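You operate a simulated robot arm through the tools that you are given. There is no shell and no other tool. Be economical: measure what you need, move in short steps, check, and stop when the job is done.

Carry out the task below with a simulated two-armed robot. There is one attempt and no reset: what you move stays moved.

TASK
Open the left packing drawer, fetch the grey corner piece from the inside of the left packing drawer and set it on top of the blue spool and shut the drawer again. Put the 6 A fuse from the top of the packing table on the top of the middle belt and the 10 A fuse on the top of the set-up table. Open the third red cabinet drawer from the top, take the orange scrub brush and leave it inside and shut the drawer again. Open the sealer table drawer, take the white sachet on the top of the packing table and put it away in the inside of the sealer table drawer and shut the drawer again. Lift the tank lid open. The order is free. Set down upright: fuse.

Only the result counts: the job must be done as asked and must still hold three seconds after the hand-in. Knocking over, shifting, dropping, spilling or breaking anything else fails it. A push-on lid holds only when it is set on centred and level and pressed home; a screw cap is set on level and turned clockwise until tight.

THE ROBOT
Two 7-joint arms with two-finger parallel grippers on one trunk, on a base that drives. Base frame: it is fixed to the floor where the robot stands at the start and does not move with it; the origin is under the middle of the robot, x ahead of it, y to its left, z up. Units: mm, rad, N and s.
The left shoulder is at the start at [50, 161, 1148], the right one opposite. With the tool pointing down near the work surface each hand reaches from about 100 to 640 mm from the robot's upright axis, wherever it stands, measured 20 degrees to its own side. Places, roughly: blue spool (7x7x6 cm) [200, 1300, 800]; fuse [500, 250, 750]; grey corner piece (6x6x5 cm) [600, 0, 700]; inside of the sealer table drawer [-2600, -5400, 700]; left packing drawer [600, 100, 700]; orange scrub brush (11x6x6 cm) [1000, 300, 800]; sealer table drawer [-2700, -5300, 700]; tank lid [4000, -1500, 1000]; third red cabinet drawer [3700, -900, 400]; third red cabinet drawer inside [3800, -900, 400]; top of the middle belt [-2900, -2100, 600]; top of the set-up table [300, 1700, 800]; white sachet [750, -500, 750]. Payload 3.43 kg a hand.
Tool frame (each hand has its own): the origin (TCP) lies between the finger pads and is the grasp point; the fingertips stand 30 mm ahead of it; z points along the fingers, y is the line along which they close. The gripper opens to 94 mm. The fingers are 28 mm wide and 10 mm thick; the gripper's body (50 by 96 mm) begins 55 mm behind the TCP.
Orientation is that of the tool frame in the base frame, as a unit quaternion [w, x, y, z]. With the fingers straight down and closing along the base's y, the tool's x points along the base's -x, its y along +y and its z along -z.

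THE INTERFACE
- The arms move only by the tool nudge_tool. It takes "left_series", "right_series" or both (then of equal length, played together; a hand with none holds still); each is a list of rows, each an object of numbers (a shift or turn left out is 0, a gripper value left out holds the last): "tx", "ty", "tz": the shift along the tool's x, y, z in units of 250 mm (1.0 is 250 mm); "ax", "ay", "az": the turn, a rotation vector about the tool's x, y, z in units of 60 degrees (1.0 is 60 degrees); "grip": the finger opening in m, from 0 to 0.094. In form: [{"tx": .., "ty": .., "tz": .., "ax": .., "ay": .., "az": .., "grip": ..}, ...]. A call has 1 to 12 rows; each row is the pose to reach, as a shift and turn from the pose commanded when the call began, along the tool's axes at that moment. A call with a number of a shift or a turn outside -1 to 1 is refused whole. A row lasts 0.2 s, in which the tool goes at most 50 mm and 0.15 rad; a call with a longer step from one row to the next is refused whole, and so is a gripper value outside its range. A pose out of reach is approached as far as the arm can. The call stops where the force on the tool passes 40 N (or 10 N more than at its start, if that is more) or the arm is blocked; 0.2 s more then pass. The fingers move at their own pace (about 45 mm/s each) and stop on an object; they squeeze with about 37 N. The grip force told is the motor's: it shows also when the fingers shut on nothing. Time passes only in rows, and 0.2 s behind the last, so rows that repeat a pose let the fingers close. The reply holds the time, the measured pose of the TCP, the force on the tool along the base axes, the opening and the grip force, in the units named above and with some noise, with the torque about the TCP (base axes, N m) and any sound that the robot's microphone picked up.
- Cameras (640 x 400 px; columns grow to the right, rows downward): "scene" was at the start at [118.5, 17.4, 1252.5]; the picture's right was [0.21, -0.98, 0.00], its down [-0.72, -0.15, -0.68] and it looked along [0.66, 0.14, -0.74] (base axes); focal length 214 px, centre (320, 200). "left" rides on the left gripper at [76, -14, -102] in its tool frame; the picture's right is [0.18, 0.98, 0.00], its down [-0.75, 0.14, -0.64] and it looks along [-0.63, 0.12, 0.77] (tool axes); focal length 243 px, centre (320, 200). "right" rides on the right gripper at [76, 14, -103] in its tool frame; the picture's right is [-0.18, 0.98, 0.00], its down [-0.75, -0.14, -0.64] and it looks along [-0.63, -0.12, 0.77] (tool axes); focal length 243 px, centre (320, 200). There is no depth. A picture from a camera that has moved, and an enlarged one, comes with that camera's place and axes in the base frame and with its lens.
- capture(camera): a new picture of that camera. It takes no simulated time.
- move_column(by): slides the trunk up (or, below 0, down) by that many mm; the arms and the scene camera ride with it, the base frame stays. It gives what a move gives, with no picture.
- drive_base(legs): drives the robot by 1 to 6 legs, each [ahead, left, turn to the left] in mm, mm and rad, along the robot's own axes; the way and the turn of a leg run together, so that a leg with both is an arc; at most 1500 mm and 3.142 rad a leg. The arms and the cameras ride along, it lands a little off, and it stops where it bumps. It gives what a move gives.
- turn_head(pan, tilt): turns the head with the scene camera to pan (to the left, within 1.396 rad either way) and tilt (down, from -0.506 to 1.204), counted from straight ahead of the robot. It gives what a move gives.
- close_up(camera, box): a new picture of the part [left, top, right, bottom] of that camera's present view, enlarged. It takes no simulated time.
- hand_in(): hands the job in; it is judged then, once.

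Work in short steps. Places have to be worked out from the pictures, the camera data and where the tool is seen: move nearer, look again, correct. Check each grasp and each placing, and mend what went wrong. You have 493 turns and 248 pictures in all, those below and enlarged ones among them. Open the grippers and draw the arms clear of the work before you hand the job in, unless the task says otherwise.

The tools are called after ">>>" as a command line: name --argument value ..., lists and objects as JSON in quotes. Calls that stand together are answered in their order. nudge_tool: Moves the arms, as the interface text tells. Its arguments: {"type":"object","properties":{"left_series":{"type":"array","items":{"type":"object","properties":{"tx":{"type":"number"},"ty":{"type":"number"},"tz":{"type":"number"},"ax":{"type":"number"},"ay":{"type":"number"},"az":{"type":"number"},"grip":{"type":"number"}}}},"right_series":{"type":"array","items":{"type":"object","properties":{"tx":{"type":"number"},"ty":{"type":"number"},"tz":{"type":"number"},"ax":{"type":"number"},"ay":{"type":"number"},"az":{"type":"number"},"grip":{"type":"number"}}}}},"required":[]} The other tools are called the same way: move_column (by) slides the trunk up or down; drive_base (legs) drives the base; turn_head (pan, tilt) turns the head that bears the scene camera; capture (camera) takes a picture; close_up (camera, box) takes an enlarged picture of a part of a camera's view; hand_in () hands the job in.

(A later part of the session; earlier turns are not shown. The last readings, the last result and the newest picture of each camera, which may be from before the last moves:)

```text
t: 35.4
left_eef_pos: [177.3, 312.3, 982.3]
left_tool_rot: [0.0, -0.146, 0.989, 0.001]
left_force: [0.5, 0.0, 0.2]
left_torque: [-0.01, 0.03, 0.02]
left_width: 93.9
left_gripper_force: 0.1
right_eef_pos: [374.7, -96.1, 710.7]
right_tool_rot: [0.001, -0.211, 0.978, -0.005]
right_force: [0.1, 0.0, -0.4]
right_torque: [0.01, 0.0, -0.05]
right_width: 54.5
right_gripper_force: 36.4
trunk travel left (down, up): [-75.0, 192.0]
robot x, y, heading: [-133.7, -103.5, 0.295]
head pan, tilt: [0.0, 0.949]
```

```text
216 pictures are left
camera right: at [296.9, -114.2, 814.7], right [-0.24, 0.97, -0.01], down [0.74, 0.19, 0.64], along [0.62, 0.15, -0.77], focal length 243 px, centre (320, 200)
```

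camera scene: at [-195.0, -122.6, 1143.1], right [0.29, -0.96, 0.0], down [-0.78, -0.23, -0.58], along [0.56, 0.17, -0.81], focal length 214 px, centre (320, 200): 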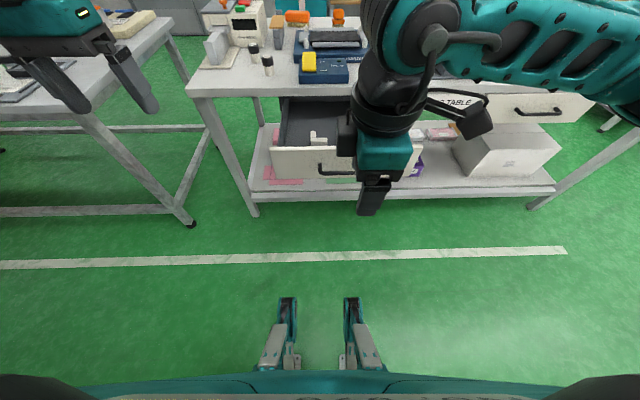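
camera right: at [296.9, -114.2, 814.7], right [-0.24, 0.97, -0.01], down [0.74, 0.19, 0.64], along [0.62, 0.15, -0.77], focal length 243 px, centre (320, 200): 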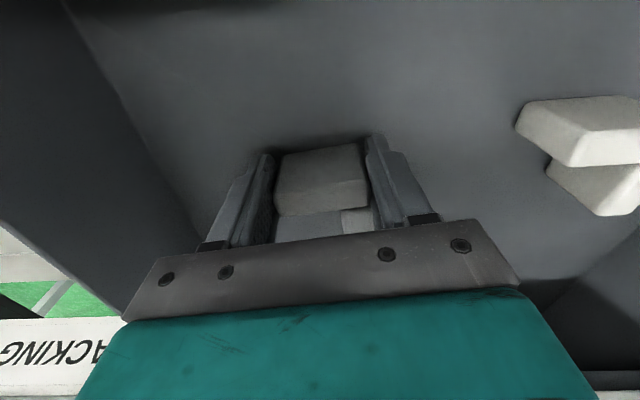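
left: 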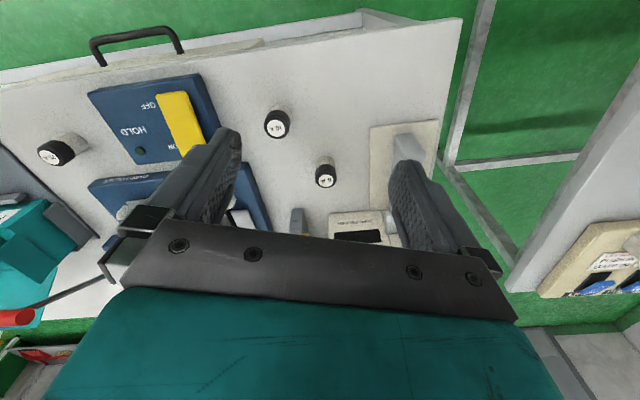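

Gripped at 54.5 mm. I lift the piece clear and draw the right hand back and right.

>>> nudge_tool --right_series '[{"tz": -0.15}, {"tz": -0.3}, {"tz": -0.5}, {"tz": -0.7}, {"tz": -0.85}, {"tz": -0.85, "tx": 0.15, "ty": -0.1}, {"tz": -0.85, "tx": 0.3, "ty": -0.2}, {"tz": -0.85, "tx": 0.4, "ty": -0.3}]'

>>> capture --camera "right"

>>> capture --camera "scene"

```text
t: 37.2
left_eef_pos: [177.1, 311.8, 982.6]
left_tool_rot: [-0.001, -0.146, 0.989, 0.0]
left_force: [0.2, 0.0, -0.3]
left_torque: [0.03, 0.0, -0.03]
left_width: 93.9
left_gripper_force: 0.1
right_eef_pos: [311.1, -204.7, 924.9]
right_tool_rot: [0.0, -0.211, 0.978, -0.005]
right_force: [-0.2, 0.5, 0.2]
right_torque: [0.03, -0.02, 0.02]
right_width: 54.0
right_gripper_force: 36.4
trunk travel left (down, up): [-75.0, 192.0]
robot x, y, heading: [-129.7, -104.2, 0.289]
head pan, tilt: [0.0, 0.949]
```

```text
215 pictures are left
camera right: at [235.1, -222.5, 1028.5], right [-0.24, 0.97, -0.01], down [0.74, 0.19, 0.64], along [0.62, 0.15, -0.77], focal length 243 px, centre (320, 200)
```

right: 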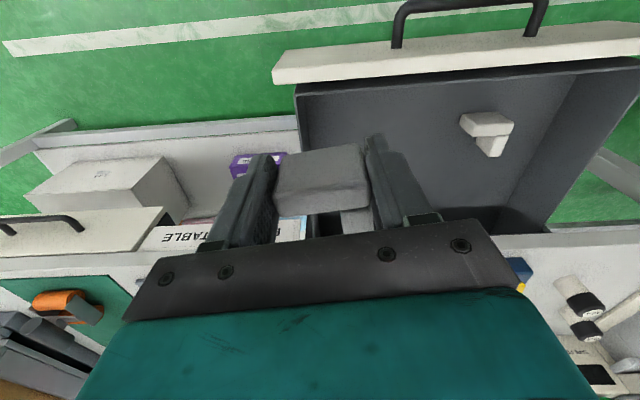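

```text
214 pictures are left
camera scene: at [-24.5, -71.4, 1143.1], right [0.29, -0.96, 0.0], down [-0.78, -0.23, -0.58], along [0.56, 0.17, -0.81], focal length 214 px, centre (320, 200)
```

scene: 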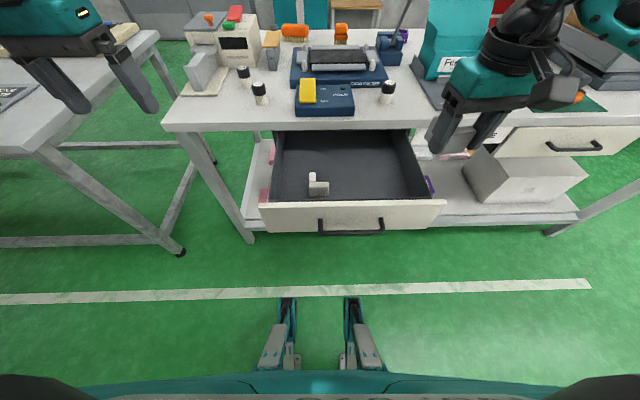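

The grey piece is held and the drawer remains open. I back off 200 mm, then set the left hand tilted ahead to push the drawer front.

>>> drive_base --legs '[[-200, 0, 0]]'

>>> nudge_tool --left_series '[{"ty": -0.16, "ay": -0.13, "grip": 0.0}, {"ty": -0.34, "ay": -0.26}, {"ty": -0.52, "ay": -0.39}, {"ty": -0.7, "ay": -0.52}, {"ty": -0.88, "ay": -0.65}, {"ty": -1.0, "ay": -0.75}]'

```text
t: 38.8
left_eef_pos: [-13.3, 254.8, 982.0]
left_tool_rot: [0.0, -0.147, 0.989, -0.001]
left_force: [0.1, 0.3, 0.1]
left_torque: [-0.02, -0.01, -0.01]
left_width: 94.0
left_gripper_force: 0.2
right_eef_pos: [121.3, -262.3, 925.3]
right_tool_rot: [0.0, -0.211, 0.978, -0.005]
right_force: [-1.1, 0.3, 0.1]
right_torque: [0.0, -0.02, -0.04]
right_width: 54.2
right_gripper_force: 37.2
trunk travel left (down, up): [-75.0, 192.0]
robot x, y, heading: [-324.1, -162.8, 0.29]
head pan, tilt: [0.0, 0.949]
```

```text
t: 40.2
left_eef_pos: [52.9, 37.4, 986.2]
left_tool_rot: [0.364, -0.138, 0.92, 0.053]
left_force: [-0.7, -0.2, 0.8]
left_torque: [-0.01, -0.01, 0.0]
left_width: 0.0
left_gripper_force: 26.2
left hand out of reach, approached as far as the arm can: row 6
right_eef_pos: [122.3, -261.6, 925.7]
right_tool_rot: [0.0, -0.21, 0.978, -0.004]
right_force: [-0.3, 0.0, 0.6]
right_torque: [0.02, -0.01, 0.01]
right_width: 54.5
right_gripper_force: 37.0
trunk travel left (down, up): [-75.0, 192.0]
robot x, y, heading: [-323.3, -163.5, 0.285]
head pan, tilt: [0.0, 0.949]
```

Left tool is tilted at about (419 ahead, 82 left). I lower it to the drawer-front height.

>>> nudge_tool --left_series '[{"tz": 0.13, "tx": 0.1, "ty": -0.03}, {"tz": 0.27, "tx": 0.2, "ty": -0.06}, {"tz": 0.4, "tx": 0.3, "ty": -0.09}, {"tz": 0.54, "tx": 0.4, "ty": -0.12}, {"tz": 0.67, "tx": 0.5, "ty": -0.15}, {"tz": 0.8, "tx": 0.6, "ty": -0.16}]'

>>> capture --camera "scene"

```text
t: 41.6
left_eef_pos: [57.4, 105.0, 827.1]
left_tool_rot: [0.378, -0.135, 0.914, 0.055]
left_force: [0.0, 0.0, -0.1]
left_torque: [0.01, -0.02, 0.01]
left_width: 0.1
left_gripper_force: 33.2
left hand out of reach, approached as far as the arm can: row 1, 2, 3, 4, 5, 6
right_eef_pos: [122.2, -261.7, 925.7]
right_tool_rot: [-0.001, -0.21, 0.978, -0.004]
right_force: [-0.4, -0.2, -0.4]
right_torque: [0.01, -0.01, -0.03]
right_width: 54.0
right_gripper_force: 37.2
trunk travel left (down, up): [-75.0, 192.0]
robot x, y, heading: [-325.4, -160.9, 0.294]
head pan, tilt: [0.0, 0.949]
```

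```text
213 pictures are left
camera scene: at [-215.2, -128.6, 1143.1], right [0.29, -0.96, 0.0], down [-0.78, -0.23, -0.58], along [0.56, 0.17, -0.81], focal length 214 px, centre (320, 200)
```

scene: 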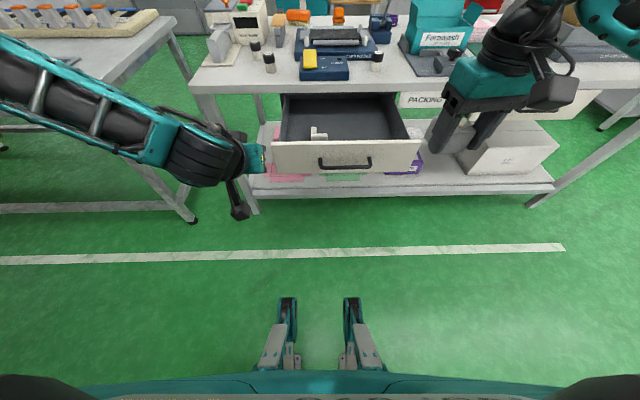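

The left hand is 144 left; I shift the base right 100 mm, lower the column by 70, and raise the right hand to keep the piece clear of the table.

>>> nudge_tool --right_series '[{"tz": -0.16}, {"tz": -0.32}, {"tz": -0.4}]'

>>> move_column --by -72

>>> drive_base --legs '[[0, -100, 0]]'

>>> capture --camera "scene"

>>> capture --camera "left"

```text
t: 42.4
left_eef_pos: [58.3, 105.3, 826.2]
left_tool_rot: [0.379, -0.135, 0.914, 0.056]
left_force: [0.3, -0.1, 0.6]
left_torque: [-0.02, -0.02, -0.03]
left_width: 0.2
left_gripper_force: 33.5
right_eef_pos: [121.1, -261.1, 1025.0]
right_tool_rot: [0.0, -0.21, 0.978, -0.004]
right_force: [-0.1, -0.3, -0.2]
right_torque: [-0.02, -0.02, 0.0]
right_width: 54.3
right_gripper_force: 37.7
trunk travel left (down, up): [-75.0, 192.0]
robot x, y, heading: [-319.8, -163.0, 0.292]
head pan, tilt: [0.0, 0.949]
```

```text
t: 43.5
left_eef_pos: [58.3, 105.1, 755.6]
left_tool_rot: [0.378, -0.136, 0.914, 0.055]
left_force: [-0.2, 0.5, -0.6]
left_torque: [-0.03, 0.05, 0.0]
left_width: 0.1
left_gripper_force: 33.2
right_eef_pos: [122.8, -262.4, 953.3]
right_tool_rot: [0.0, -0.211, 0.978, -0.005]
right_force: [0.6, 0.5, -0.5]
right_torque: [-0.02, -0.01, -0.03]
right_width: 54.5
right_gripper_force: 37.0
trunk travel left (down, up): [-3.0, 264.0]
robot x, y, heading: [-322.0, -157.9, 0.289]
head pan, tilt: [0.0, 0.949]
```

```text
t: 45.0
left_eef_pos: [86.7, 9.8, 755.7]
left_tool_rot: [0.379, -0.135, 0.914, 0.055]
left_force: [-0.1, 0.3, 0.2]
left_torque: [0.0, 0.01, -0.04]
left_width: 0.0
left_gripper_force: 33.1
right_eef_pos: [150.9, -357.3, 952.8]
right_tool_rot: [0.0, -0.211, 0.978, -0.005]
right_force: [0.3, -0.1, -0.5]
right_torque: [0.01, -0.01, 0.0]
right_width: 54.5
right_gripper_force: 36.6
trunk travel left (down, up): [-3.0, 264.0]
robot x, y, heading: [-292.5, -258.6, 0.293]
head pan, tilt: [0.0, 0.949]
```

```text
212 pictures are left
camera scene: at [-186.2, -224.4, 1071.1], right [0.29, -0.96, 0.0], down [-0.78, -0.23, -0.58], along [0.56, 0.17, -0.81], focal length 214 px, centre (320, 200)
```

scene: 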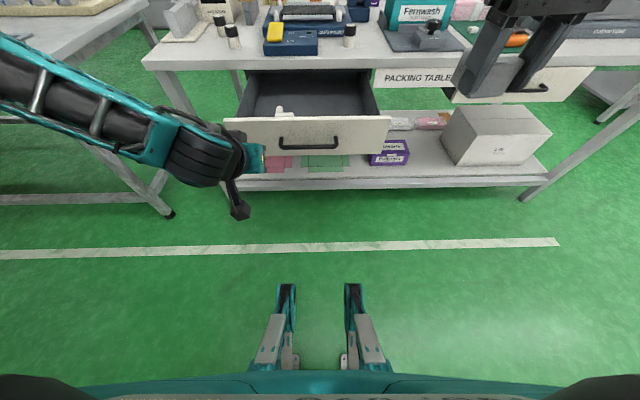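

```text
211 pictures are left
camera left: at [-30.7, -39.8, 774.6], right [-0.41, 0.9, -0.13], down [0.03, 0.16, 0.99], along [0.91, 0.4, -0.1], focal length 243 px, centre (320, 200)
```

left: 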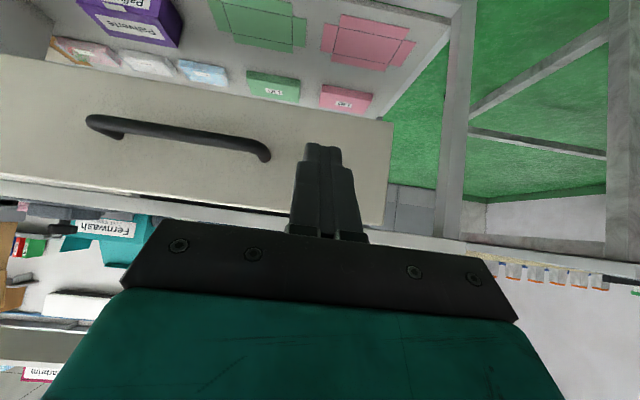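

The left fingertips point at the drawer front clear of the handle. I drive forward to push it in.

>>> drive_base --legs '[[300, 0, 0]]'

>>> capture --camera "scene"

```text
t: 47.1
left_eef_pos: [375.7, 95.0, 755.1]
left_tool_rot: [0.379, -0.135, 0.914, 0.055]
left_force: [0.4, 0.0, -0.2]
left_torque: [0.02, 0.01, -0.01]
left_width: 0.0
left_gripper_force: 33.0
right_eef_pos: [438.2, -269.9, 954.0]
right_tool_rot: [0.0, -0.211, 0.978, -0.005]
right_force: [0.7, 0.1, -1.0]
right_torque: [0.01, 0.05, 0.01]
right_width: 54.3
right_gripper_force: 37.0
trunk travel left (down, up): [-3.0, 264.0]
robot x, y, heading: [-7.4, -171.7, 0.295]
head pan, tilt: [0.0, 0.949]
```

```text
210 pictures are left
camera scene: at [101.7, -137.6, 1071.1], right [0.29, -0.96, 0.0], down [-0.78, -0.23, -0.58], along [0.56, 0.17, -0.81], focal length 214 px, centre (320, 200)
```

scene: 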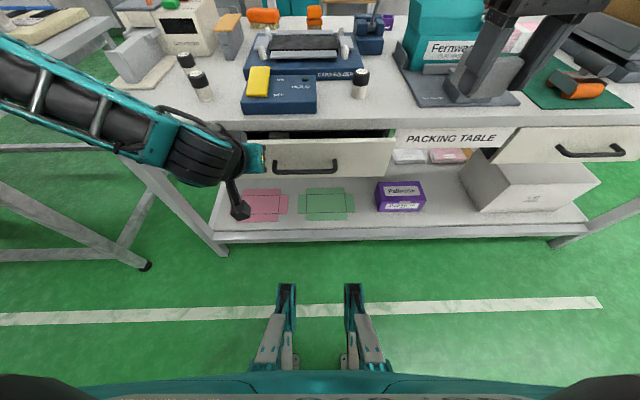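

Nearly shut; about 40 mm remain. I drive 55 mm more.

>>> drive_base --legs '[[50, 0, 0]]'

>>> capture --camera "scene"

```text
t: 48.1
left_eef_pos: [415.8, 107.2, 752.5]
left_tool_rot: [0.372, -0.135, 0.917, 0.054]
left_force: [0.0, 0.1, -0.4]
left_torque: [0.01, 0.01, -0.02]
left_width: 0.0
left_gripper_force: 33.0
right_eef_pos: [483.6, -256.4, 952.9]
right_tool_rot: [0.0, -0.211, 0.977, -0.003]
right_force: [0.3, -0.1, -0.5]
right_torque: [0.02, 0.03, -0.03]
right_width: 54.1
right_gripper_force: 37.4
trunk travel left (down, up): [-3.0, 264.0]
robot x, y, heading: [38.0, -158.1, 0.294]
head pan, tilt: [0.0, 0.949]
stopped in leg 1: the force on the tool passed its limit at 56 N (the readings are from after the stop); the commanded pose is now the measured one
```

```text
209 pictures are left
camera scene: at [146.4, -124.0, 1071.0], right [0.29, -0.96, 0.0], down [-0.78, -0.24, -0.58], along [0.56, 0.17, -0.81], focal length 214 px, centre (320, 200)
```

scene: 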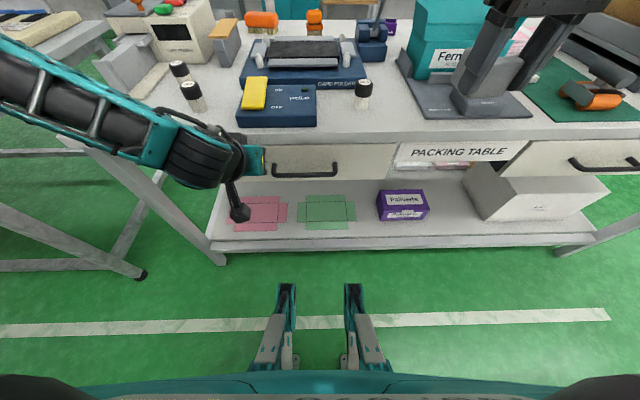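

The push stopped at the closed position. I check the drawer's seam in close-up.

>>> close_up --camera "scene" --box '[230, 120, 560, 200]'

```text
1.94 times, centred on (395, 160) of scene
camera zoom: at [146.4, -124.0, 1071.0], right [0.29, -0.96, 0.0], down [-0.78, -0.24, -0.58], along [0.56, 0.17, -0.81], focal length 416 px, centre (174, 278)
```

zoom: 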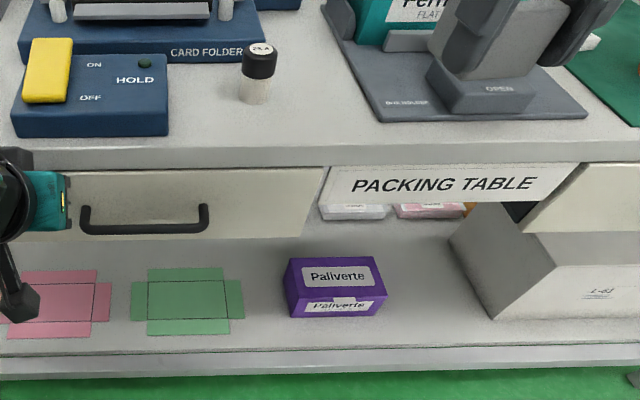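

The drawer is flush and shut. I back off, raise the left hand and straighten it, shifting left toward the fuses.

>>> drive_base --legs '[[-60, 0, 0]]'

>>> nudge_tool --left_series '[{"tz": -0.13, "tx": -0.14}, {"tz": -0.26, "tx": -0.27}, {"tz": -0.39, "tx": -0.4}, {"tz": -0.52, "tx": -0.53}, {"tz": -0.65, "tx": -0.66}]'

>>> nudge_tool --left_series '[{"ay": 0.13, "grip": 0.08}, {"ay": 0.26}, {"ay": 0.39}, {"ay": 0.52}, {"ay": 0.65}, {"ay": 0.73}]'

>>> drive_base --legs '[[0, 170, 0]]'

>>> capture --camera "scene"

```text
t: 49.0
left_eef_pos: [358.5, 90.5, 754.2]
left_tool_rot: [0.373, -0.135, 0.916, 0.054]
left_force: [0.7, -0.4, -0.5]
left_torque: [0.0, 0.0, 0.01]
left_width: 0.0
left_gripper_force: 33.0
right_eef_pos: [426.9, -272.3, 953.8]
right_tool_rot: [0.0, -0.211, 0.977, -0.005]
right_force: [0.3, -0.6, 0.7]
right_torque: [0.0, 0.03, 0.01]
right_width: 54.5
right_gripper_force: 37.0
trunk travel left (down, up): [-3.0, 264.0]
robot x, y, heading: [-18.3, -173.7, 0.297]
head pan, tilt: [0.0, 0.949]
```

```text
t: 50.2
left_eef_pos: [361.8, 92.2, 984.9]
left_tool_rot: [0.372, -0.134, 0.917, 0.053]
left_force: [0.2, 0.4, 0.2]
left_torque: [0.0, -0.03, -0.03]
left_width: 0.0
left_gripper_force: 33.3
right_eef_pos: [427.1, -273.1, 952.3]
right_tool_rot: [0.0, -0.21, 0.978, -0.005]
right_force: [-0.1, 0.1, -0.7]
right_torque: [0.0, 0.0, 0.0]
right_width: 54.4
right_gripper_force: 36.4
trunk travel left (down, up): [-3.0, 264.0]
robot x, y, heading: [-17.3, -175.4, 0.288]
head pan, tilt: [0.0, 0.949]
```

```text
t: 51.6
left_eef_pos: [362.6, 91.3, 984.2]
left_tool_rot: [0.002, -0.144, 0.99, -0.001]
left_force: [-0.4, 0.3, -0.4]
left_torque: [-0.03, 0.0, 0.01]
left_width: 80.0
left_gripper_force: 0.1
right_eef_pos: [427.0, -274.1, 953.5]
right_tool_rot: [0.001, -0.211, 0.978, -0.005]
right_force: [0.4, -0.6, 0.1]
right_torque: [0.04, 0.02, 0.0]
right_width: 54.3
right_gripper_force: 37.0
trunk travel left (down, up): [-3.0, 264.0]
robot x, y, heading: [-19.3, -176.0, 0.297]
head pan, tilt: [0.0, 0.949]
```

```text
t: 53.8
left_eef_pos: [313.8, 255.0, 984.0]
left_tool_rot: [0.005, -0.145, 0.989, -0.001]
left_force: [-0.2, -0.4, 0.0]
left_torque: [0.01, -0.02, -0.01]
left_width: 80.2
left_gripper_force: 0.0
right_eef_pos: [378.2, -110.1, 954.5]
right_tool_rot: [0.0, -0.21, 0.978, -0.005]
right_force: [-1.2, -0.1, -0.1]
right_torque: [-0.04, 0.04, -0.01]
right_width: 54.2
right_gripper_force: 37.0
trunk travel left (down, up): [-3.0, 264.0]
robot x, y, heading: [-67.6, -12.4, 0.288]
head pan, tilt: [0.0, 0.949]
```

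```text
207 pictures are left
camera scene: at [40.6, 21.5, 1071.1], right [0.29, -0.96, 0.0], down [-0.78, -0.23, -0.58], along [0.56, 0.17, -0.81], focal length 214 px, centre (320, 200)
```

scene: 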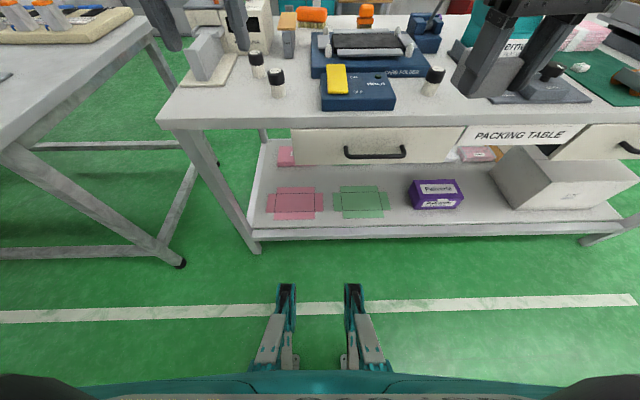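

10A fuse cap is near (489,257,845). I drive 60 mm ahead and bring the left hand above it.

>>> drive_base --legs '[[60, 0, 0]]'

>>> nudge_tool --left_series '[{"tx": -0.15, "ty": -0.06, "grip": 0.06}, {"tx": -0.3, "ty": -0.12}, {"tx": -0.45, "ty": -0.19}, {"tx": -0.45, "ty": -0.19, "tz": 0.18}]'

>>> capture --camera "left"

```text
t: 54.8
left_eef_pos: [371.0, 271.4, 985.1]
left_tool_rot: [0.004, -0.144, 0.99, 0.0]
left_force: [-0.8, -0.5, 0.7]
left_torque: [0.03, -0.02, -0.01]
left_width: 80.0
left_gripper_force: 0.0
right_eef_pos: [435.2, -94.2, 953.5]
right_tool_rot: [0.0, -0.211, 0.978, -0.005]
right_force: [0.2, 0.1, -0.5]
right_torque: [0.0, 0.03, 0.03]
right_width: 54.2
right_gripper_force: 36.8
trunk travel left (down, up): [-3.0, 264.0]
robot x, y, heading: [-11.0, 5.8, 0.295]
head pan, tilt: [0.0, 0.949]
```

```text
t: 55.8
left_eef_pos: [416.1, 301.9, 928.1]
left_tool_rot: [0.005, -0.145, 0.989, -0.002]
left_force: [0.9, 0.1, -0.1]
left_torque: [0.0, 0.01, -0.03]
left_width: 59.9
left_gripper_force: 0.1
left hand out of reach, approached as far as the arm can: row 1, 2, 3, 4
right_eef_pos: [434.1, -93.6, 951.0]
right_tool_rot: [0.0, -0.21, 0.978, -0.004]
right_force: [-0.5, -1.0, 0.4]
right_torque: [-0.05, 0.02, 0.0]
right_width: 54.3
right_gripper_force: 36.6
trunk travel left (down, up): [-3.0, 264.0]
robot x, y, heading: [-11.2, 3.3, 0.289]
head pan, tilt: [0.0, 0.949]
```

```text
206 pictures are left
camera left: at [345.6, 268.1, 1031.0], right [-0.46, 0.89, -0.01], down [0.67, 0.35, 0.65], along [0.58, 0.29, -0.76], focal length 243 px, centre (320, 200)
```

left: 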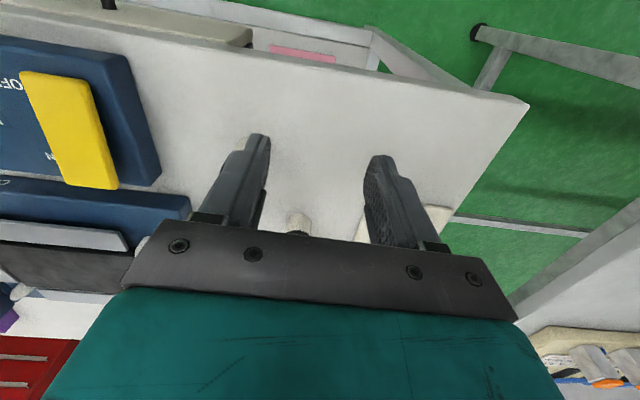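

The low column limits the reach; I raise the column back up by 150 mm and retry.

>>> move_column --by 150

>>> nudge_tool --left_series '[{"tx": -0.1, "ty": -0.12}, {"tx": -0.2, "ty": -0.24}, {"tx": -0.2, "ty": -0.24, "tz": 0.2}, {"tx": -0.2, "ty": -0.24, "tz": 0.4}, {"tx": -0.2, "ty": -0.24, "tz": 0.58}]'

>>> capture --camera "left"

```text
t: 57.5
left_eef_pos: [415.2, 301.9, 1078.1]
left_tool_rot: [0.006, -0.144, 0.99, -0.001]
left_force: [-0.4, 0.0, 0.6]
left_torque: [-0.01, -0.04, 0.04]
left_width: 60.2
left_gripper_force: 0.1
right_eef_pos: [434.8, -93.6, 1103.5]
right_tool_rot: [0.0, -0.211, 0.978, -0.005]
right_force: [-0.1, -0.3, -0.4]
right_torque: [0.03, 0.04, 0.0]
right_width: 54.4
right_gripper_force: 36.8
trunk travel left (down, up): [-153.0, 114.0]
robot x, y, heading: [-11.9, 3.0, 0.296]
head pan, tilt: [0.0, 0.949]
```

```text
t: 58.7
left_eef_pos: [411.2, 303.0, 961.3]
left_tool_rot: [0.007, -0.145, 0.989, -0.003]
left_force: [-0.4, -0.5, -0.1]
left_torque: [0.02, 0.01, -0.01]
left_width: 60.0
left_gripper_force: 0.0
left hand out of reach, approached as far as the arm can: row 1, 2, 3, 4, 5
right_eef_pos: [434.2, -93.5, 1103.0]
right_tool_rot: [0.0, -0.21, 0.978, -0.004]
right_force: [-0.3, 0.7, 0.4]
right_torque: [-0.03, -0.01, -0.02]
right_width: 54.4
right_gripper_force: 36.7
trunk travel left (down, up): [-153.0, 114.0]
robot x, y, heading: [-12.5, 3.7, 0.292]
head pan, tilt: [0.0, 0.949]
```

```text
205 pictures are left
camera left: at [339.5, 269.0, 1064.9], right [-0.46, 0.89, -0.01], down [0.67, 0.35, 0.65], along [0.58, 0.29, -0.76], focal length 243 px, centre (320, 200)
```

left: 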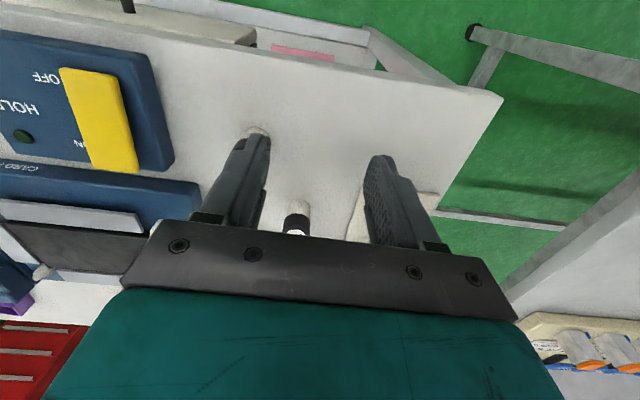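

The left arm is in a cramped configuration. I return it to its starting pose relative to the robot and look at the state.

>>> nudge_tool --left_series '[{"tz": -0.16}, {"tz": -0.32, "tx": 0.06, "ty": 0.06}, {"tz": -0.48, "tx": 0.12, "ty": 0.18}, {"tz": -0.5, "tx": 0.18, "ty": 0.34}, {"tz": -0.5, "tx": 0.24, "ty": 0.46}, {"tz": -0.5, "tx": 0.3, "ty": 0.58}]'

>>> capture --camera "scene"

```text
refused: row 3 steps farther than a row can; nothing moved
```

```text
204 pictures are left
camera scene: at [98.0, 38.7, 1221.1], right [0.29, -0.96, 0.0], down [-0.78, -0.23, -0.58], along [0.56, 0.17, -0.81], focal length 214 px, centre (320, 200)
```

scene: 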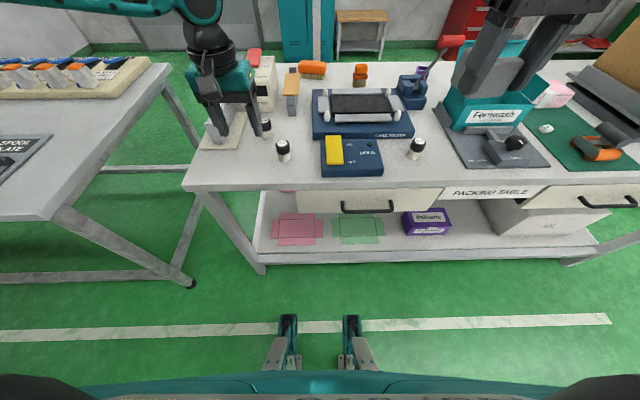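

I resend with smaller steps.

>>> nudge_tool --left_series '[{"tz": -0.16}, {"tz": -0.32}, {"tz": -0.48}, {"tz": -0.48, "tx": 0.08, "ty": 0.16}, {"tz": -0.48, "tx": 0.16, "ty": 0.32}, {"tz": -0.48, "tx": 0.24, "ty": 0.48}, {"tz": -0.48, "tx": 0.3, "ty": 0.58}]'

>>> nudge_tool --left_series '[{"ty": -0.17, "tx": -0.08}, {"ty": -0.34, "tx": -0.16}, {"ty": -0.5, "tx": -0.26}, {"ty": -0.66, "tx": -0.36}, {"ty": -0.7, "tx": -0.5}]'

```text
t: 60.3
left_eef_pos: [294.8, 419.7, 1080.5]
left_tool_rot: [0.005, -0.145, 0.989, -0.002]
left_force: [0.4, 0.3, -0.1]
left_torque: [0.0, 0.02, -0.03]
left_width: 60.1
left_gripper_force: 0.1
right_eef_pos: [434.5, -93.8, 1103.4]
right_tool_rot: [0.0, -0.21, 0.978, -0.004]
right_force: [0.0, -0.2, -0.5]
right_torque: [0.02, 0.03, -0.01]
right_width: 54.3
right_gripper_force: 37.1
trunk travel left (down, up): [-153.0, 114.0]
robot x, y, heading: [-13.6, 7.2, 0.29]
head pan, tilt: [0.0, 0.949]
```

```text
t: 61.5
left_eef_pos: [423.4, 312.1, 1074.1]
left_tool_rot: [0.005, -0.145, 0.989, -0.002]
left_force: [-0.1, 0.1, -0.4]
left_torque: [0.01, 0.02, 0.02]
left_width: 60.0
left_gripper_force: 0.0
left hand out of reach, approached as far as the arm can: row 4, 5
right_eef_pos: [433.9, -94.0, 1101.8]
right_tool_rot: [-0.001, -0.211, 0.977, -0.004]
right_force: [0.2, -0.5, -1.0]
right_torque: [0.0, 0.01, 0.01]
right_width: 54.4
right_gripper_force: 37.2
trunk travel left (down, up): [-153.0, 114.0]
robot x, y, heading: [-10.1, 3.7, 0.298]
head pan, tilt: [0.0, 0.949]
```

Still limited at roughly 530 mm; probably a wrist joint limit. I test whether a different tool yaw frees it.

>>> nudge_tool --left_series '[{"az": 0.14}, {"az": 0.28}, {"az": 0.42}, {"az": 0.5}]'

>>> nudge_tool --left_series '[{"tx": -0.1}, {"tx": -0.2}, {"tx": -0.3}]'

```text
t: 62.5
left_eef_pos: [421.2, 311.1, 1076.0]
left_tool_rot: [0.005, 0.117, 0.993, 0.0]
left_force: [-0.2, -0.6, -1.2]
left_torque: [-0.01, -0.05, -0.01]
left_width: 60.2
left_gripper_force: 0.0
right_eef_pos: [435.3, -93.6, 1102.3]
right_tool_rot: [0.0, -0.21, 0.978, -0.005]
right_force: [-0.3, -0.5, -0.3]
right_torque: [0.01, -0.01, 0.0]
right_width: 53.9
right_gripper_force: 37.0
trunk travel left (down, up): [-153.0, 114.0]
robot x, y, heading: [-9.9, 4.0, 0.294]
head pan, tilt: [0.0, 0.949]
```

```text
t: 63.3
left_eef_pos: [428.6, 321.9, 1068.5]
left_tool_rot: [0.005, 0.117, 0.993, -0.001]
left_force: [0.2, 0.2, 0.6]
left_torque: [0.01, 0.03, -0.01]
left_width: 60.0
left_gripper_force: 0.2
left hand out of reach, approached as far as the arm can: row 1, 2, 3
right_eef_pos: [434.1, -94.1, 1102.8]
right_tool_rot: [0.001, -0.21, 0.978, -0.004]
right_force: [-0.8, 1.0, -1.0]
right_torque: [0.01, 0.02, 0.02]
right_width: 54.4
right_gripper_force: 37.1
trunk travel left (down, up): [-153.0, 114.0]
robot x, y, heading: [-10.9, 3.1, 0.289]
head pan, tilt: [0.0, 0.949]
```

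I test from a lower height: go straight down 120 mm then ahead.

>>> nudge_tool --left_series '[{"tz": 0.18, "tx": 0.1}, {"tz": 0.36, "tx": 0.1}, {"tz": 0.5, "tx": 0.1}]'

>>> nudge_tool --left_series '[{"tx": -0.1}, {"tx": -0.2}, {"tx": -0.3}]'

>>> turn_head --pan 0.6 --tilt 0.6

>>> capture --camera "scene"

```text
refused: row 1 steps farther than a row can; nothing moved
```

```text
t: 64.1
left_eef_pos: [431.0, 328.3, 1066.7]
left_tool_rot: [0.007, 0.116, 0.993, -0.001]
left_force: [0.8, 0.5, 0.5]
left_torque: [0.02, -0.03, -0.01]
left_width: 60.1
left_gripper_force: 0.0
left hand out of reach, approached as far as the arm can: row 1, 2, 3
right_eef_pos: [433.6, -93.2, 1102.8]
right_tool_rot: [0.0, -0.21, 0.978, -0.004]
right_force: [0.4, 0.2, 0.2]
right_torque: [-0.01, 0.02, -0.03]
right_width: 54.3
right_gripper_force: 36.6
trunk travel left (down, up): [-153.0, 114.0]
robot x, y, heading: [-12.3, 4.6, 0.294]
head pan, tilt: [0.0, 0.949]
```

```text
t: 65.1
left_eef_pos: [431.5, 329.5, 1067.6]
left_tool_rot: [0.006, 0.116, 0.993, -0.001]
left_force: [-0.4, -0.3, 1.0]
left_torque: [-0.02, -0.02, 0.01]
left_width: 59.8
left_gripper_force: 0.0
right_eef_pos: [434.1, -93.8, 1102.4]
right_tool_rot: [0.001, -0.21, 0.978, -0.004]
right_force: [0.0, 0.4, -0.7]
right_torque: [0.02, 0.02, 0.01]
right_width: 54.3
right_gripper_force: 37.4
trunk travel left (down, up): [-153.0, 114.0]
robot x, y, heading: [-10.5, 6.6, 0.292]
head pan, tilt: [0.6, 0.6]
```

```text
203 pictures are left
camera scene: at [83.9, 86.5, 1249.5], right [0.78, -0.63, 0.0], down [-0.35, -0.44, -0.82], along [0.52, 0.64, -0.57], focal length 214 px, centre (320, 200)
```

scene: 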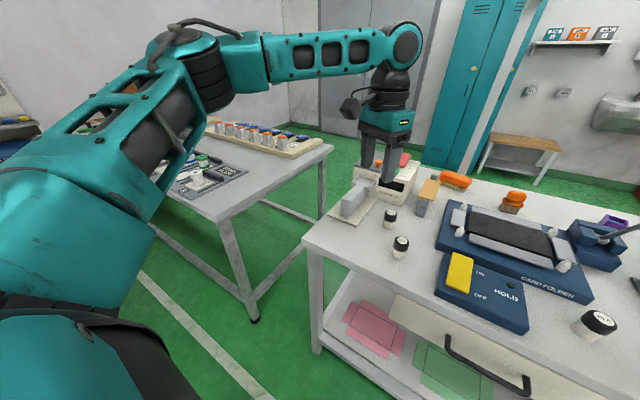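

I lower the hand while keeping it here (tips stay above 880), then try ahead.

>>> nudge_tool --left_series '[{"tz": 0.17, "tx": 0.05}, {"tz": 0.34, "tx": 0.1}, {"tz": 0.5, "tx": 0.1}, {"tz": 0.6, "tx": 0.1}]'

>>> nudge_tool --left_series '[{"tx": -0.1, "ty": -0.1}, {"tx": -0.2, "ty": -0.2}, {"tx": -0.3, "ty": -0.3}]'

```text
t: 66.1
left_eef_pos: [409.0, 333.6, 916.1]
left_tool_rot: [0.007, 0.117, 0.993, -0.002]
left_force: [0.2, 0.1, 0.4]
left_torque: [0.01, 0.02, 0.01]
left_width: 60.0
left_gripper_force: 0.2
right_eef_pos: [434.8, -94.0, 1102.6]
right_tool_rot: [0.0, -0.21, 0.978, -0.005]
right_force: [0.1, 0.1, -0.5]
right_torque: [-0.03, 0.0, 0.01]
right_width: 54.5
right_gripper_force: 36.8
trunk travel left (down, up): [-153.0, 114.0]
robot x, y, heading: [-10.9, 4.7, 0.291]
head pan, tilt: [0.6, 0.6]
```

```text
t: 66.9
left_eef_pos: [399.9, 298.6, 940.3]
left_tool_rot: [0.007, 0.118, 0.993, 0.0]
left_force: [-0.4, -0.2, 0.2]
left_torque: [-0.02, 0.0, 0.0]
left_width: 59.9
left_gripper_force: 0.1
left hand out of reach, approached as far as the arm can: row 1, 2, 3
right_eef_pos: [434.7, -94.0, 1102.7]
right_tool_rot: [0.0, -0.211, 0.977, -0.004]
right_force: [-0.3, -0.3, -1.0]
right_torque: [-0.03, 0.0, -0.01]
right_width: 54.4
right_gripper_force: 37.0
trunk travel left (down, up): [-153.0, 114.0]
robot x, y, heading: [-11.6, 5.6, 0.295]
head pan, tilt: [0.6, 0.6]
```

Inward motion seems to be the limit. I test ahead motion on a line further to the left.

>>> nudge_tool --left_series '[{"ty": 0.18}, {"ty": 0.34, "tx": -0.06}, {"ty": 0.36, "tx": -0.2}, {"ty": 0.36, "tx": -0.36}, {"ty": 0.36, "tx": -0.5}]'

```text
t: 68.1
left_eef_pos: [441.2, 380.5, 958.2]
left_tool_rot: [0.006, 0.117, 0.993, 0.001]
left_force: [0.2, 0.5, -0.8]
left_torque: [0.01, -0.01, 0.0]
left_width: 60.2
left_gripper_force: 0.0
left hand out of reach, approached as far as the arm can: row 3, 4, 5
right_eef_pos: [434.9, -92.9, 1103.4]
right_tool_rot: [0.0, -0.21, 0.978, -0.004]
right_force: [-0.2, 0.5, -0.6]
right_torque: [0.0, 0.03, 0.0]
right_width: 54.3
right_gripper_force: 37.2
trunk travel left (down, up): [-153.0, 114.0]
robot x, y, heading: [-11.2, 4.6, 0.288]
head pan, tilt: [0.6, 0.6]
```

More reach exists further left (588 mm at 23°). I'll reposition the base so the fuse lies 20° to my left at about 510 mm, after raising the left hand.

>>> nudge_tool --left_series '[{"tz": -0.18}, {"tz": -0.36, "tx": 0.06}, {"tz": -0.4, "tx": 0.2}, {"tz": -0.4, "tx": 0.36}]'

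>>> drive_base --legs '[[0, 97, 0], [40, 0, 0], [0, 0, -0.35]]'

>>> turn_head --pan 0.35 --tilt 0.95

>>> capture --camera "scene"

```text
t: 69.1
left_eef_pos: [353.5, 402.0, 1056.1]
left_tool_rot: [0.006, 0.116, 0.993, 0.0]
left_force: [0.1, -0.5, 0.7]
left_torque: [0.01, 0.01, -0.02]
left_width: 59.9
left_gripper_force: 0.0
right_eef_pos: [434.9, -94.6, 1103.8]
right_tool_rot: [0.0, -0.21, 0.978, -0.004]
right_force: [0.7, -0.2, -0.1]
right_torque: [-0.02, -0.06, 0.04]
right_width: 54.2
right_gripper_force: 37.0
trunk travel left (down, up): [-153.0, 114.0]
robot x, y, heading: [-15.0, 2.7, 0.293]
head pan, tilt: [0.6, 0.6]
```

```text
t: 72.2
left_eef_pos: [479.3, 356.2, 1056.6]
left_tool_rot: [0.005, 0.289, 0.957, -0.001]
left_force: [0.8, -0.1, -0.2]
left_torque: [0.02, 0.0, -0.02]
left_width: 60.0
left_gripper_force: 0.0
right_eef_pos: [384.0, -136.2, 1103.1]
right_tool_rot: [0.0, -0.036, 0.999, -0.003]
right_force: [-0.5, 0.0, 0.0]
right_torque: [0.0, 0.03, -0.01]
right_width: 54.2
right_gripper_force: 36.9
trunk travel left (down, up): [-153.0, 114.0]
robot x, y, heading: [2.1, 103.8, -0.062]
head pan, tilt: [0.6, 0.6]
```

```text
t: 73.0
left_eef_pos: [479.0, 356.6, 1056.2]
left_tool_rot: [0.005, 0.289, 0.957, 0.0]
left_force: [0.0, -0.9, 0.2]
left_torque: [0.02, -0.01, 0.0]
left_width: 60.1
left_gripper_force: 0.0
right_eef_pos: [383.5, -136.9, 1102.2]
right_tool_rot: [0.0, -0.036, 0.999, -0.004]
right_force: [-0.3, -0.5, 0.4]
right_torque: [0.01, -0.03, 0.0]
right_width: 54.2
right_gripper_force: 37.3
trunk travel left (down, up): [-153.0, 114.0]
robot x, y, heading: [-1.0, 110.8, -0.058]
head pan, tilt: [0.351, 0.949]
```

```text
202 pictures are left
camera scene: at [110.1, 129.5, 1221.1], right [0.29, -0.96, 0.0], down [-0.78, -0.23, -0.58], along [0.56, 0.17, -0.81], focal length 214 px, centre (320, 200)
```

scene: 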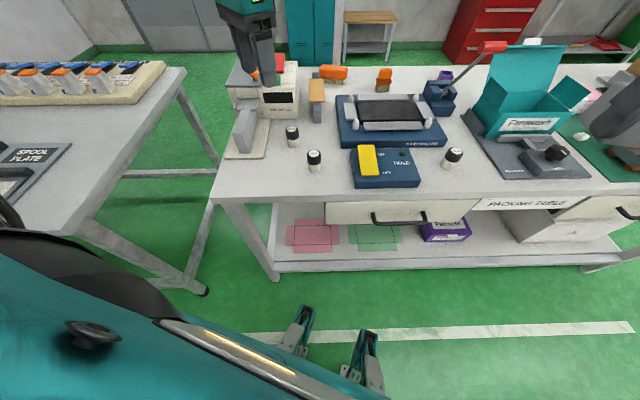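

I move the left hand above the 10 A fuse at about (495,260) and down to z≈900.

>>> nudge_tool --left_series '[{"tx": -0.13, "ty": -0.14}, {"tx": -0.266, "ty": -0.284}, {"tx": -0.266, "ty": -0.284, "tz": 0.2}, {"tx": -0.266, "ty": -0.284, "tz": 0.4}, {"tx": -0.266, "ty": -0.284, "tz": 0.6}]'

>>> capture --camera "left"

```text
t: 74.2
left_eef_pos: [492.1, 263.8, 908.7]
left_tool_rot: [0.007, 0.289, 0.957, -0.002]
left_force: [-0.5, 0.0, -0.4]
left_torque: [-0.01, -0.01, -0.02]
left_width: 60.0
left_gripper_force: 0.0
left hand out of reach, approached as far as the arm can: row 5
right_eef_pos: [384.4, -137.1, 1102.9]
right_tool_rot: [0.0, -0.035, 0.999, -0.004]
right_force: [0.3, 0.6, -0.1]
right_torque: [0.0, 0.03, -0.02]
right_width: 54.4
right_gripper_force: 37.4
trunk travel left (down, up): [-153.0, 114.0]
robot x, y, heading: [-0.5, 109.4, -0.057]
head pan, tilt: [0.351, 0.949]
```

```text
201 pictures are left
camera left: at [420.2, 296.4, 1010.4], right [0.39, 0.92, 0.0], down [0.7, -0.29, 0.65], along [0.6, -0.26, -0.76], focal length 243 px, centre (320, 200)
```

left: 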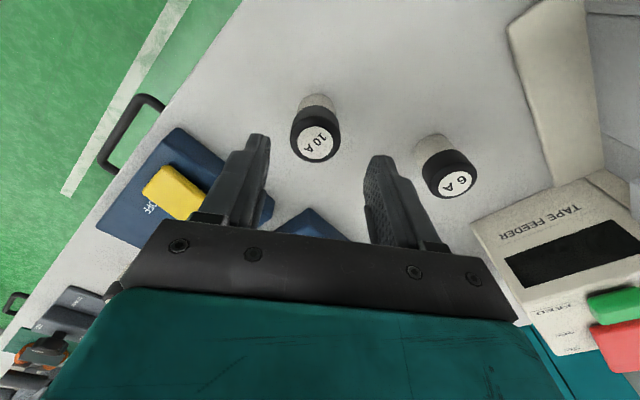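

10 A fuse confirmed under the hand; I shift 7 mm ahead and lower with the column by 65 mm.

>>> nudge_tool --left_series '[{"tx": -0.028}]'

>>> move_column --by -50

>>> capture --camera "left"

```text
t: 74.6
left_eef_pos: [495.8, 265.0, 910.8]
left_tool_rot: [0.007, 0.289, 0.957, -0.002]
left_force: [-0.8, 0.5, 0.3]
left_torque: [0.01, -0.03, -0.01]
left_width: 59.9
left_gripper_force: 0.0
left hand out of reach, approached as far as the arm can: row 1
right_eef_pos: [384.5, -136.9, 1103.3]
right_tool_rot: [-0.001, -0.036, 0.999, -0.004]
right_force: [0.2, 0.1, 0.1]
right_torque: [-0.03, 0.0, 0.02]
right_width: 53.9
right_gripper_force: 37.0
trunk travel left (down, up): [-153.0, 114.0]
robot x, y, heading: [2.2, 108.7, -0.06]
head pan, tilt: [0.351, 0.949]
```

```text
t: 75.5
left_eef_pos: [495.4, 264.2, 861.5]
left_tool_rot: [0.007, 0.289, 0.957, -0.002]
left_force: [0.3, 0.2, 0.5]
left_torque: [0.02, 0.04, 0.01]
left_width: 59.9
left_gripper_force: 0.1
right_eef_pos: [385.4, -136.7, 1053.2]
right_tool_rot: [-0.002, -0.035, 0.999, -0.005]
right_force: [0.2, -0.7, -0.3]
right_torque: [0.01, -0.02, 0.03]
right_width: 54.4
right_gripper_force: 37.3
trunk travel left (down, up): [-103.0, 164.0]
robot x, y, heading: [0.7, 108.9, -0.064]
head pan, tilt: [0.351, 0.949]
```

```text
200 pictures are left
camera left: at [422.4, 296.7, 963.7], right [0.39, 0.92, 0.0], down [0.7, -0.29, 0.65], along [0.6, -0.26, -0.76], focal length 243 px, centre (320, 200)
```

left: 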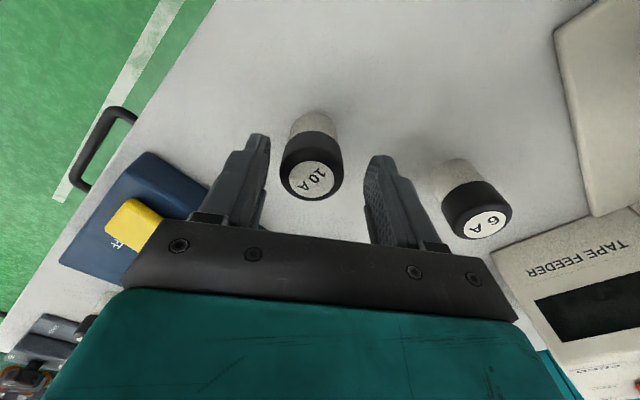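

Cap is about 5 mm off along the closing axis; I correct and lower 27 mm, then grip.

>>> nudge_tool --left_series '[{"ty": -0.022}]'

>>> move_column --by -26

>>> nudge_tool --left_series '[{"grip": 0.04}, {"grip": 0.02}, {"grip": 0.02}, {"grip": 0.02}]'

>>> capture --camera "left"

```text
t: 75.9
left_eef_pos: [492.8, 260.0, 862.1]
left_tool_rot: [0.008, 0.289, 0.957, -0.002]
left_force: [0.0, -0.3, -0.4]
left_torque: [-0.02, -0.02, 0.0]
left_width: 59.6
left_gripper_force: 0.0
right_eef_pos: [384.3, -137.1, 1053.1]
right_tool_rot: [-0.001, -0.036, 0.999, -0.004]
right_force: [0.9, -0.3, -0.4]
right_torque: [-0.01, -0.01, 0.0]
right_width: 54.6
right_gripper_force: 36.8
trunk travel left (down, up): [-103.0, 164.0]
robot x, y, heading: [-0.0, 110.2, -0.055]
head pan, tilt: [0.351, 0.949]
```

```text
t: 76.7
left_eef_pos: [492.4, 261.0, 835.7]
left_tool_rot: [0.008, 0.289, 0.957, -0.003]
left_force: [-0.4, -0.3, -0.8]
left_torque: [-0.02, 0.02, 0.0]
left_width: 59.9
left_gripper_force: 0.1
right_eef_pos: [384.1, -136.9, 1028.0]
right_tool_rot: [-0.001, -0.036, 0.999, -0.004]
right_force: [-0.6, -0.2, 0.7]
right_torque: [0.02, -0.01, 0.0]
right_width: 54.4
right_gripper_force: 37.3
trunk travel left (down, up): [-77.0, 190.0]
robot x, y, heading: [-2.6, 112.6, -0.059]
head pan, tilt: [0.351, 0.949]
```

```text
t: 77.7
left_eef_pos: [491.0, 260.9, 836.9]
left_tool_rot: [0.008, 0.288, 0.957, -0.003]
left_force: [-0.2, -0.6, 0.8]
left_torque: [-0.01, -0.01, 0.04]
left_width: 35.5
left_gripper_force: 37.2
right_eef_pos: [384.4, -136.2, 1025.8]
right_tool_rot: [-0.001, -0.036, 0.999, -0.004]
right_force: [0.1, 0.2, -0.1]
right_torque: [0.02, 0.02, 0.02]
right_width: 54.5
right_gripper_force: 36.5
trunk travel left (down, up): [-77.0, 190.0]
robot x, y, heading: [0.3, 109.8, -0.062]
head pan, tilt: [0.351, 0.949]
```

```text
199 pictures are left
camera left: at [418.7, 292.9, 938.0], right [0.39, 0.92, 0.0], down [0.7, -0.29, 0.65], along [0.6, -0.26, -0.76], focal length 243 px, centre (320, 200)
```

left: 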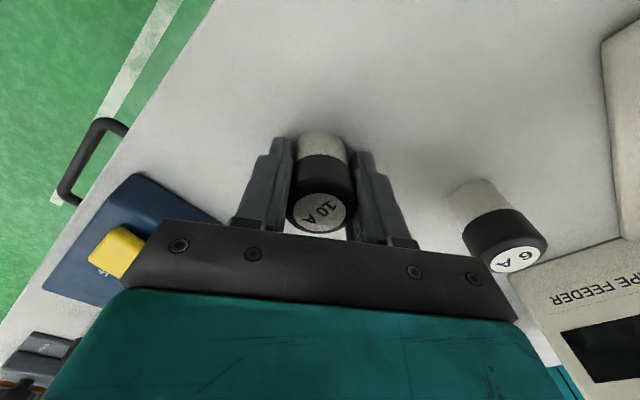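

Gripped (35.5 mm). I raise the column, back away and look left to the set-up table.

>>> move_column --by 150

>>> drive_base --legs '[[-250, 0, 0]]'

>>> turn_head --pan 1.0 --tilt 0.6

>>> capture --camera "scene"

>>> turn_head --pan 1.39 --tilt 0.3

>>> capture --camera "scene"

```text
t: 79.4
left_eef_pos: [492.9, 261.0, 986.2]
left_tool_rot: [0.008, 0.289, 0.957, -0.003]
left_force: [-0.9, 0.3, -0.4]
left_torque: [-0.02, -0.02, 0.02]
left_width: 35.4
left_gripper_force: 36.9
right_eef_pos: [384.5, -137.2, 1176.8]
right_tool_rot: [-0.001, -0.035, 0.999, -0.004]
right_force: [-0.9, -0.6, -0.6]
right_torque: [0.01, 0.01, -0.04]
right_width: 54.3
right_gripper_force: 36.8
trunk travel left (down, up): [-227.0, 40.0]
robot x, y, heading: [2.1, 105.8, -0.061]
head pan, tilt: [0.351, 0.949]
```

```text
t: 81.2
left_eef_pos: [242.2, 275.3, 987.6]
left_tool_rot: [0.008, 0.289, 0.957, -0.003]
left_force: [-0.1, 0.1, -1.1]
left_torque: [-0.05, 0.01, 0.02]
left_width: 35.3
left_gripper_force: 37.0
right_eef_pos: [134.6, -122.5, 1177.2]
right_tool_rot: [-0.001, -0.037, 0.999, -0.004]
right_force: [-0.2, -0.3, 0.6]
right_torque: [0.02, -0.02, 0.02]
right_width: 54.0
right_gripper_force: 37.2
trunk travel left (down, up): [-227.0, 40.0]
robot x, y, heading: [-252.4, 123.7, -0.06]
head pan, tilt: [0.351, 0.949]
```

```text
t: 82.3
left_eef_pos: [243.3, 275.1, 985.8]
left_tool_rot: [0.008, 0.289, 0.957, -0.003]
left_force: [-0.3, 0.6, -0.2]
left_torque: [0.0, -0.01, 0.01]
left_width: 35.4
left_gripper_force: 37.4
right_eef_pos: [135.0, -122.2, 1176.3]
right_tool_rot: [0.0, -0.036, 0.999, -0.004]
right_force: [0.9, 0.2, -0.6]
right_torque: [-0.01, -0.01, -0.02]
right_width: 54.6
right_gripper_force: 37.0
trunk travel left (down, up): [-227.0, 40.0]
robot x, y, heading: [-248.9, 125.3, -0.058]
head pan, tilt: [1.0, 0.6]
```

```text
198 pictures are left
camera scene: at [-157.0, 194.8, 1323.5], right [0.81, -0.59, 0.0], down [-0.33, -0.46, -0.82], along [0.49, 0.67, -0.57], focal length 214 px, centre (320, 200)
```

scene: 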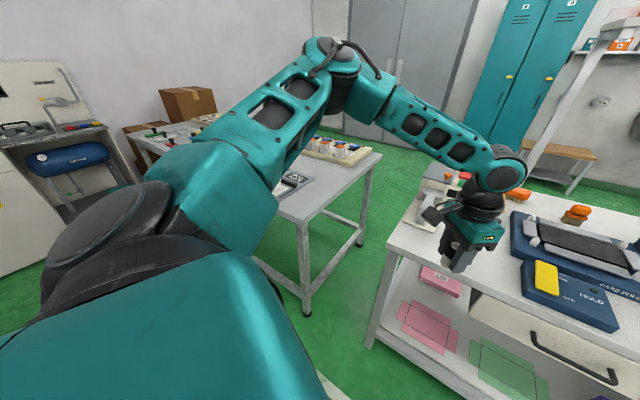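

```text
t: 83.1
left_eef_pos: [241.9, 275.3, 986.0]
left_tool_rot: [0.007, 0.289, 0.957, -0.003]
left_force: [-0.1, 0.9, -0.6]
left_torque: [-0.02, -0.01, -0.01]
left_width: 35.3
left_gripper_force: 37.2
right_eef_pos: [134.8, -122.4, 1176.6]
right_tool_rot: [-0.001, -0.036, 0.999, -0.004]
right_force: [0.7, -0.6, 0.1]
right_torque: [-0.03, 0.01, 0.01]
right_width: 54.5
right_gripper_force: 37.0
trunk travel left (down, up): [-227.0, 40.0]
robot x, y, heading: [-249.0, 126.0, -0.06]
head pan, tilt: [1.389, 0.3]
```

```text
197 pictures are left
camera scene: at [-186.8, 214.1, 1350.9], right [0.97, -0.24, 0.0], down [-0.07, -0.29, -0.96], along [0.23, 0.93, -0.3], focal length 214 px, centre (320, 200)
```

scene: 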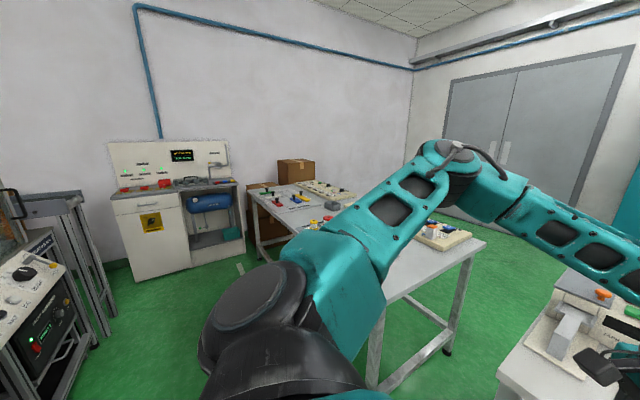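

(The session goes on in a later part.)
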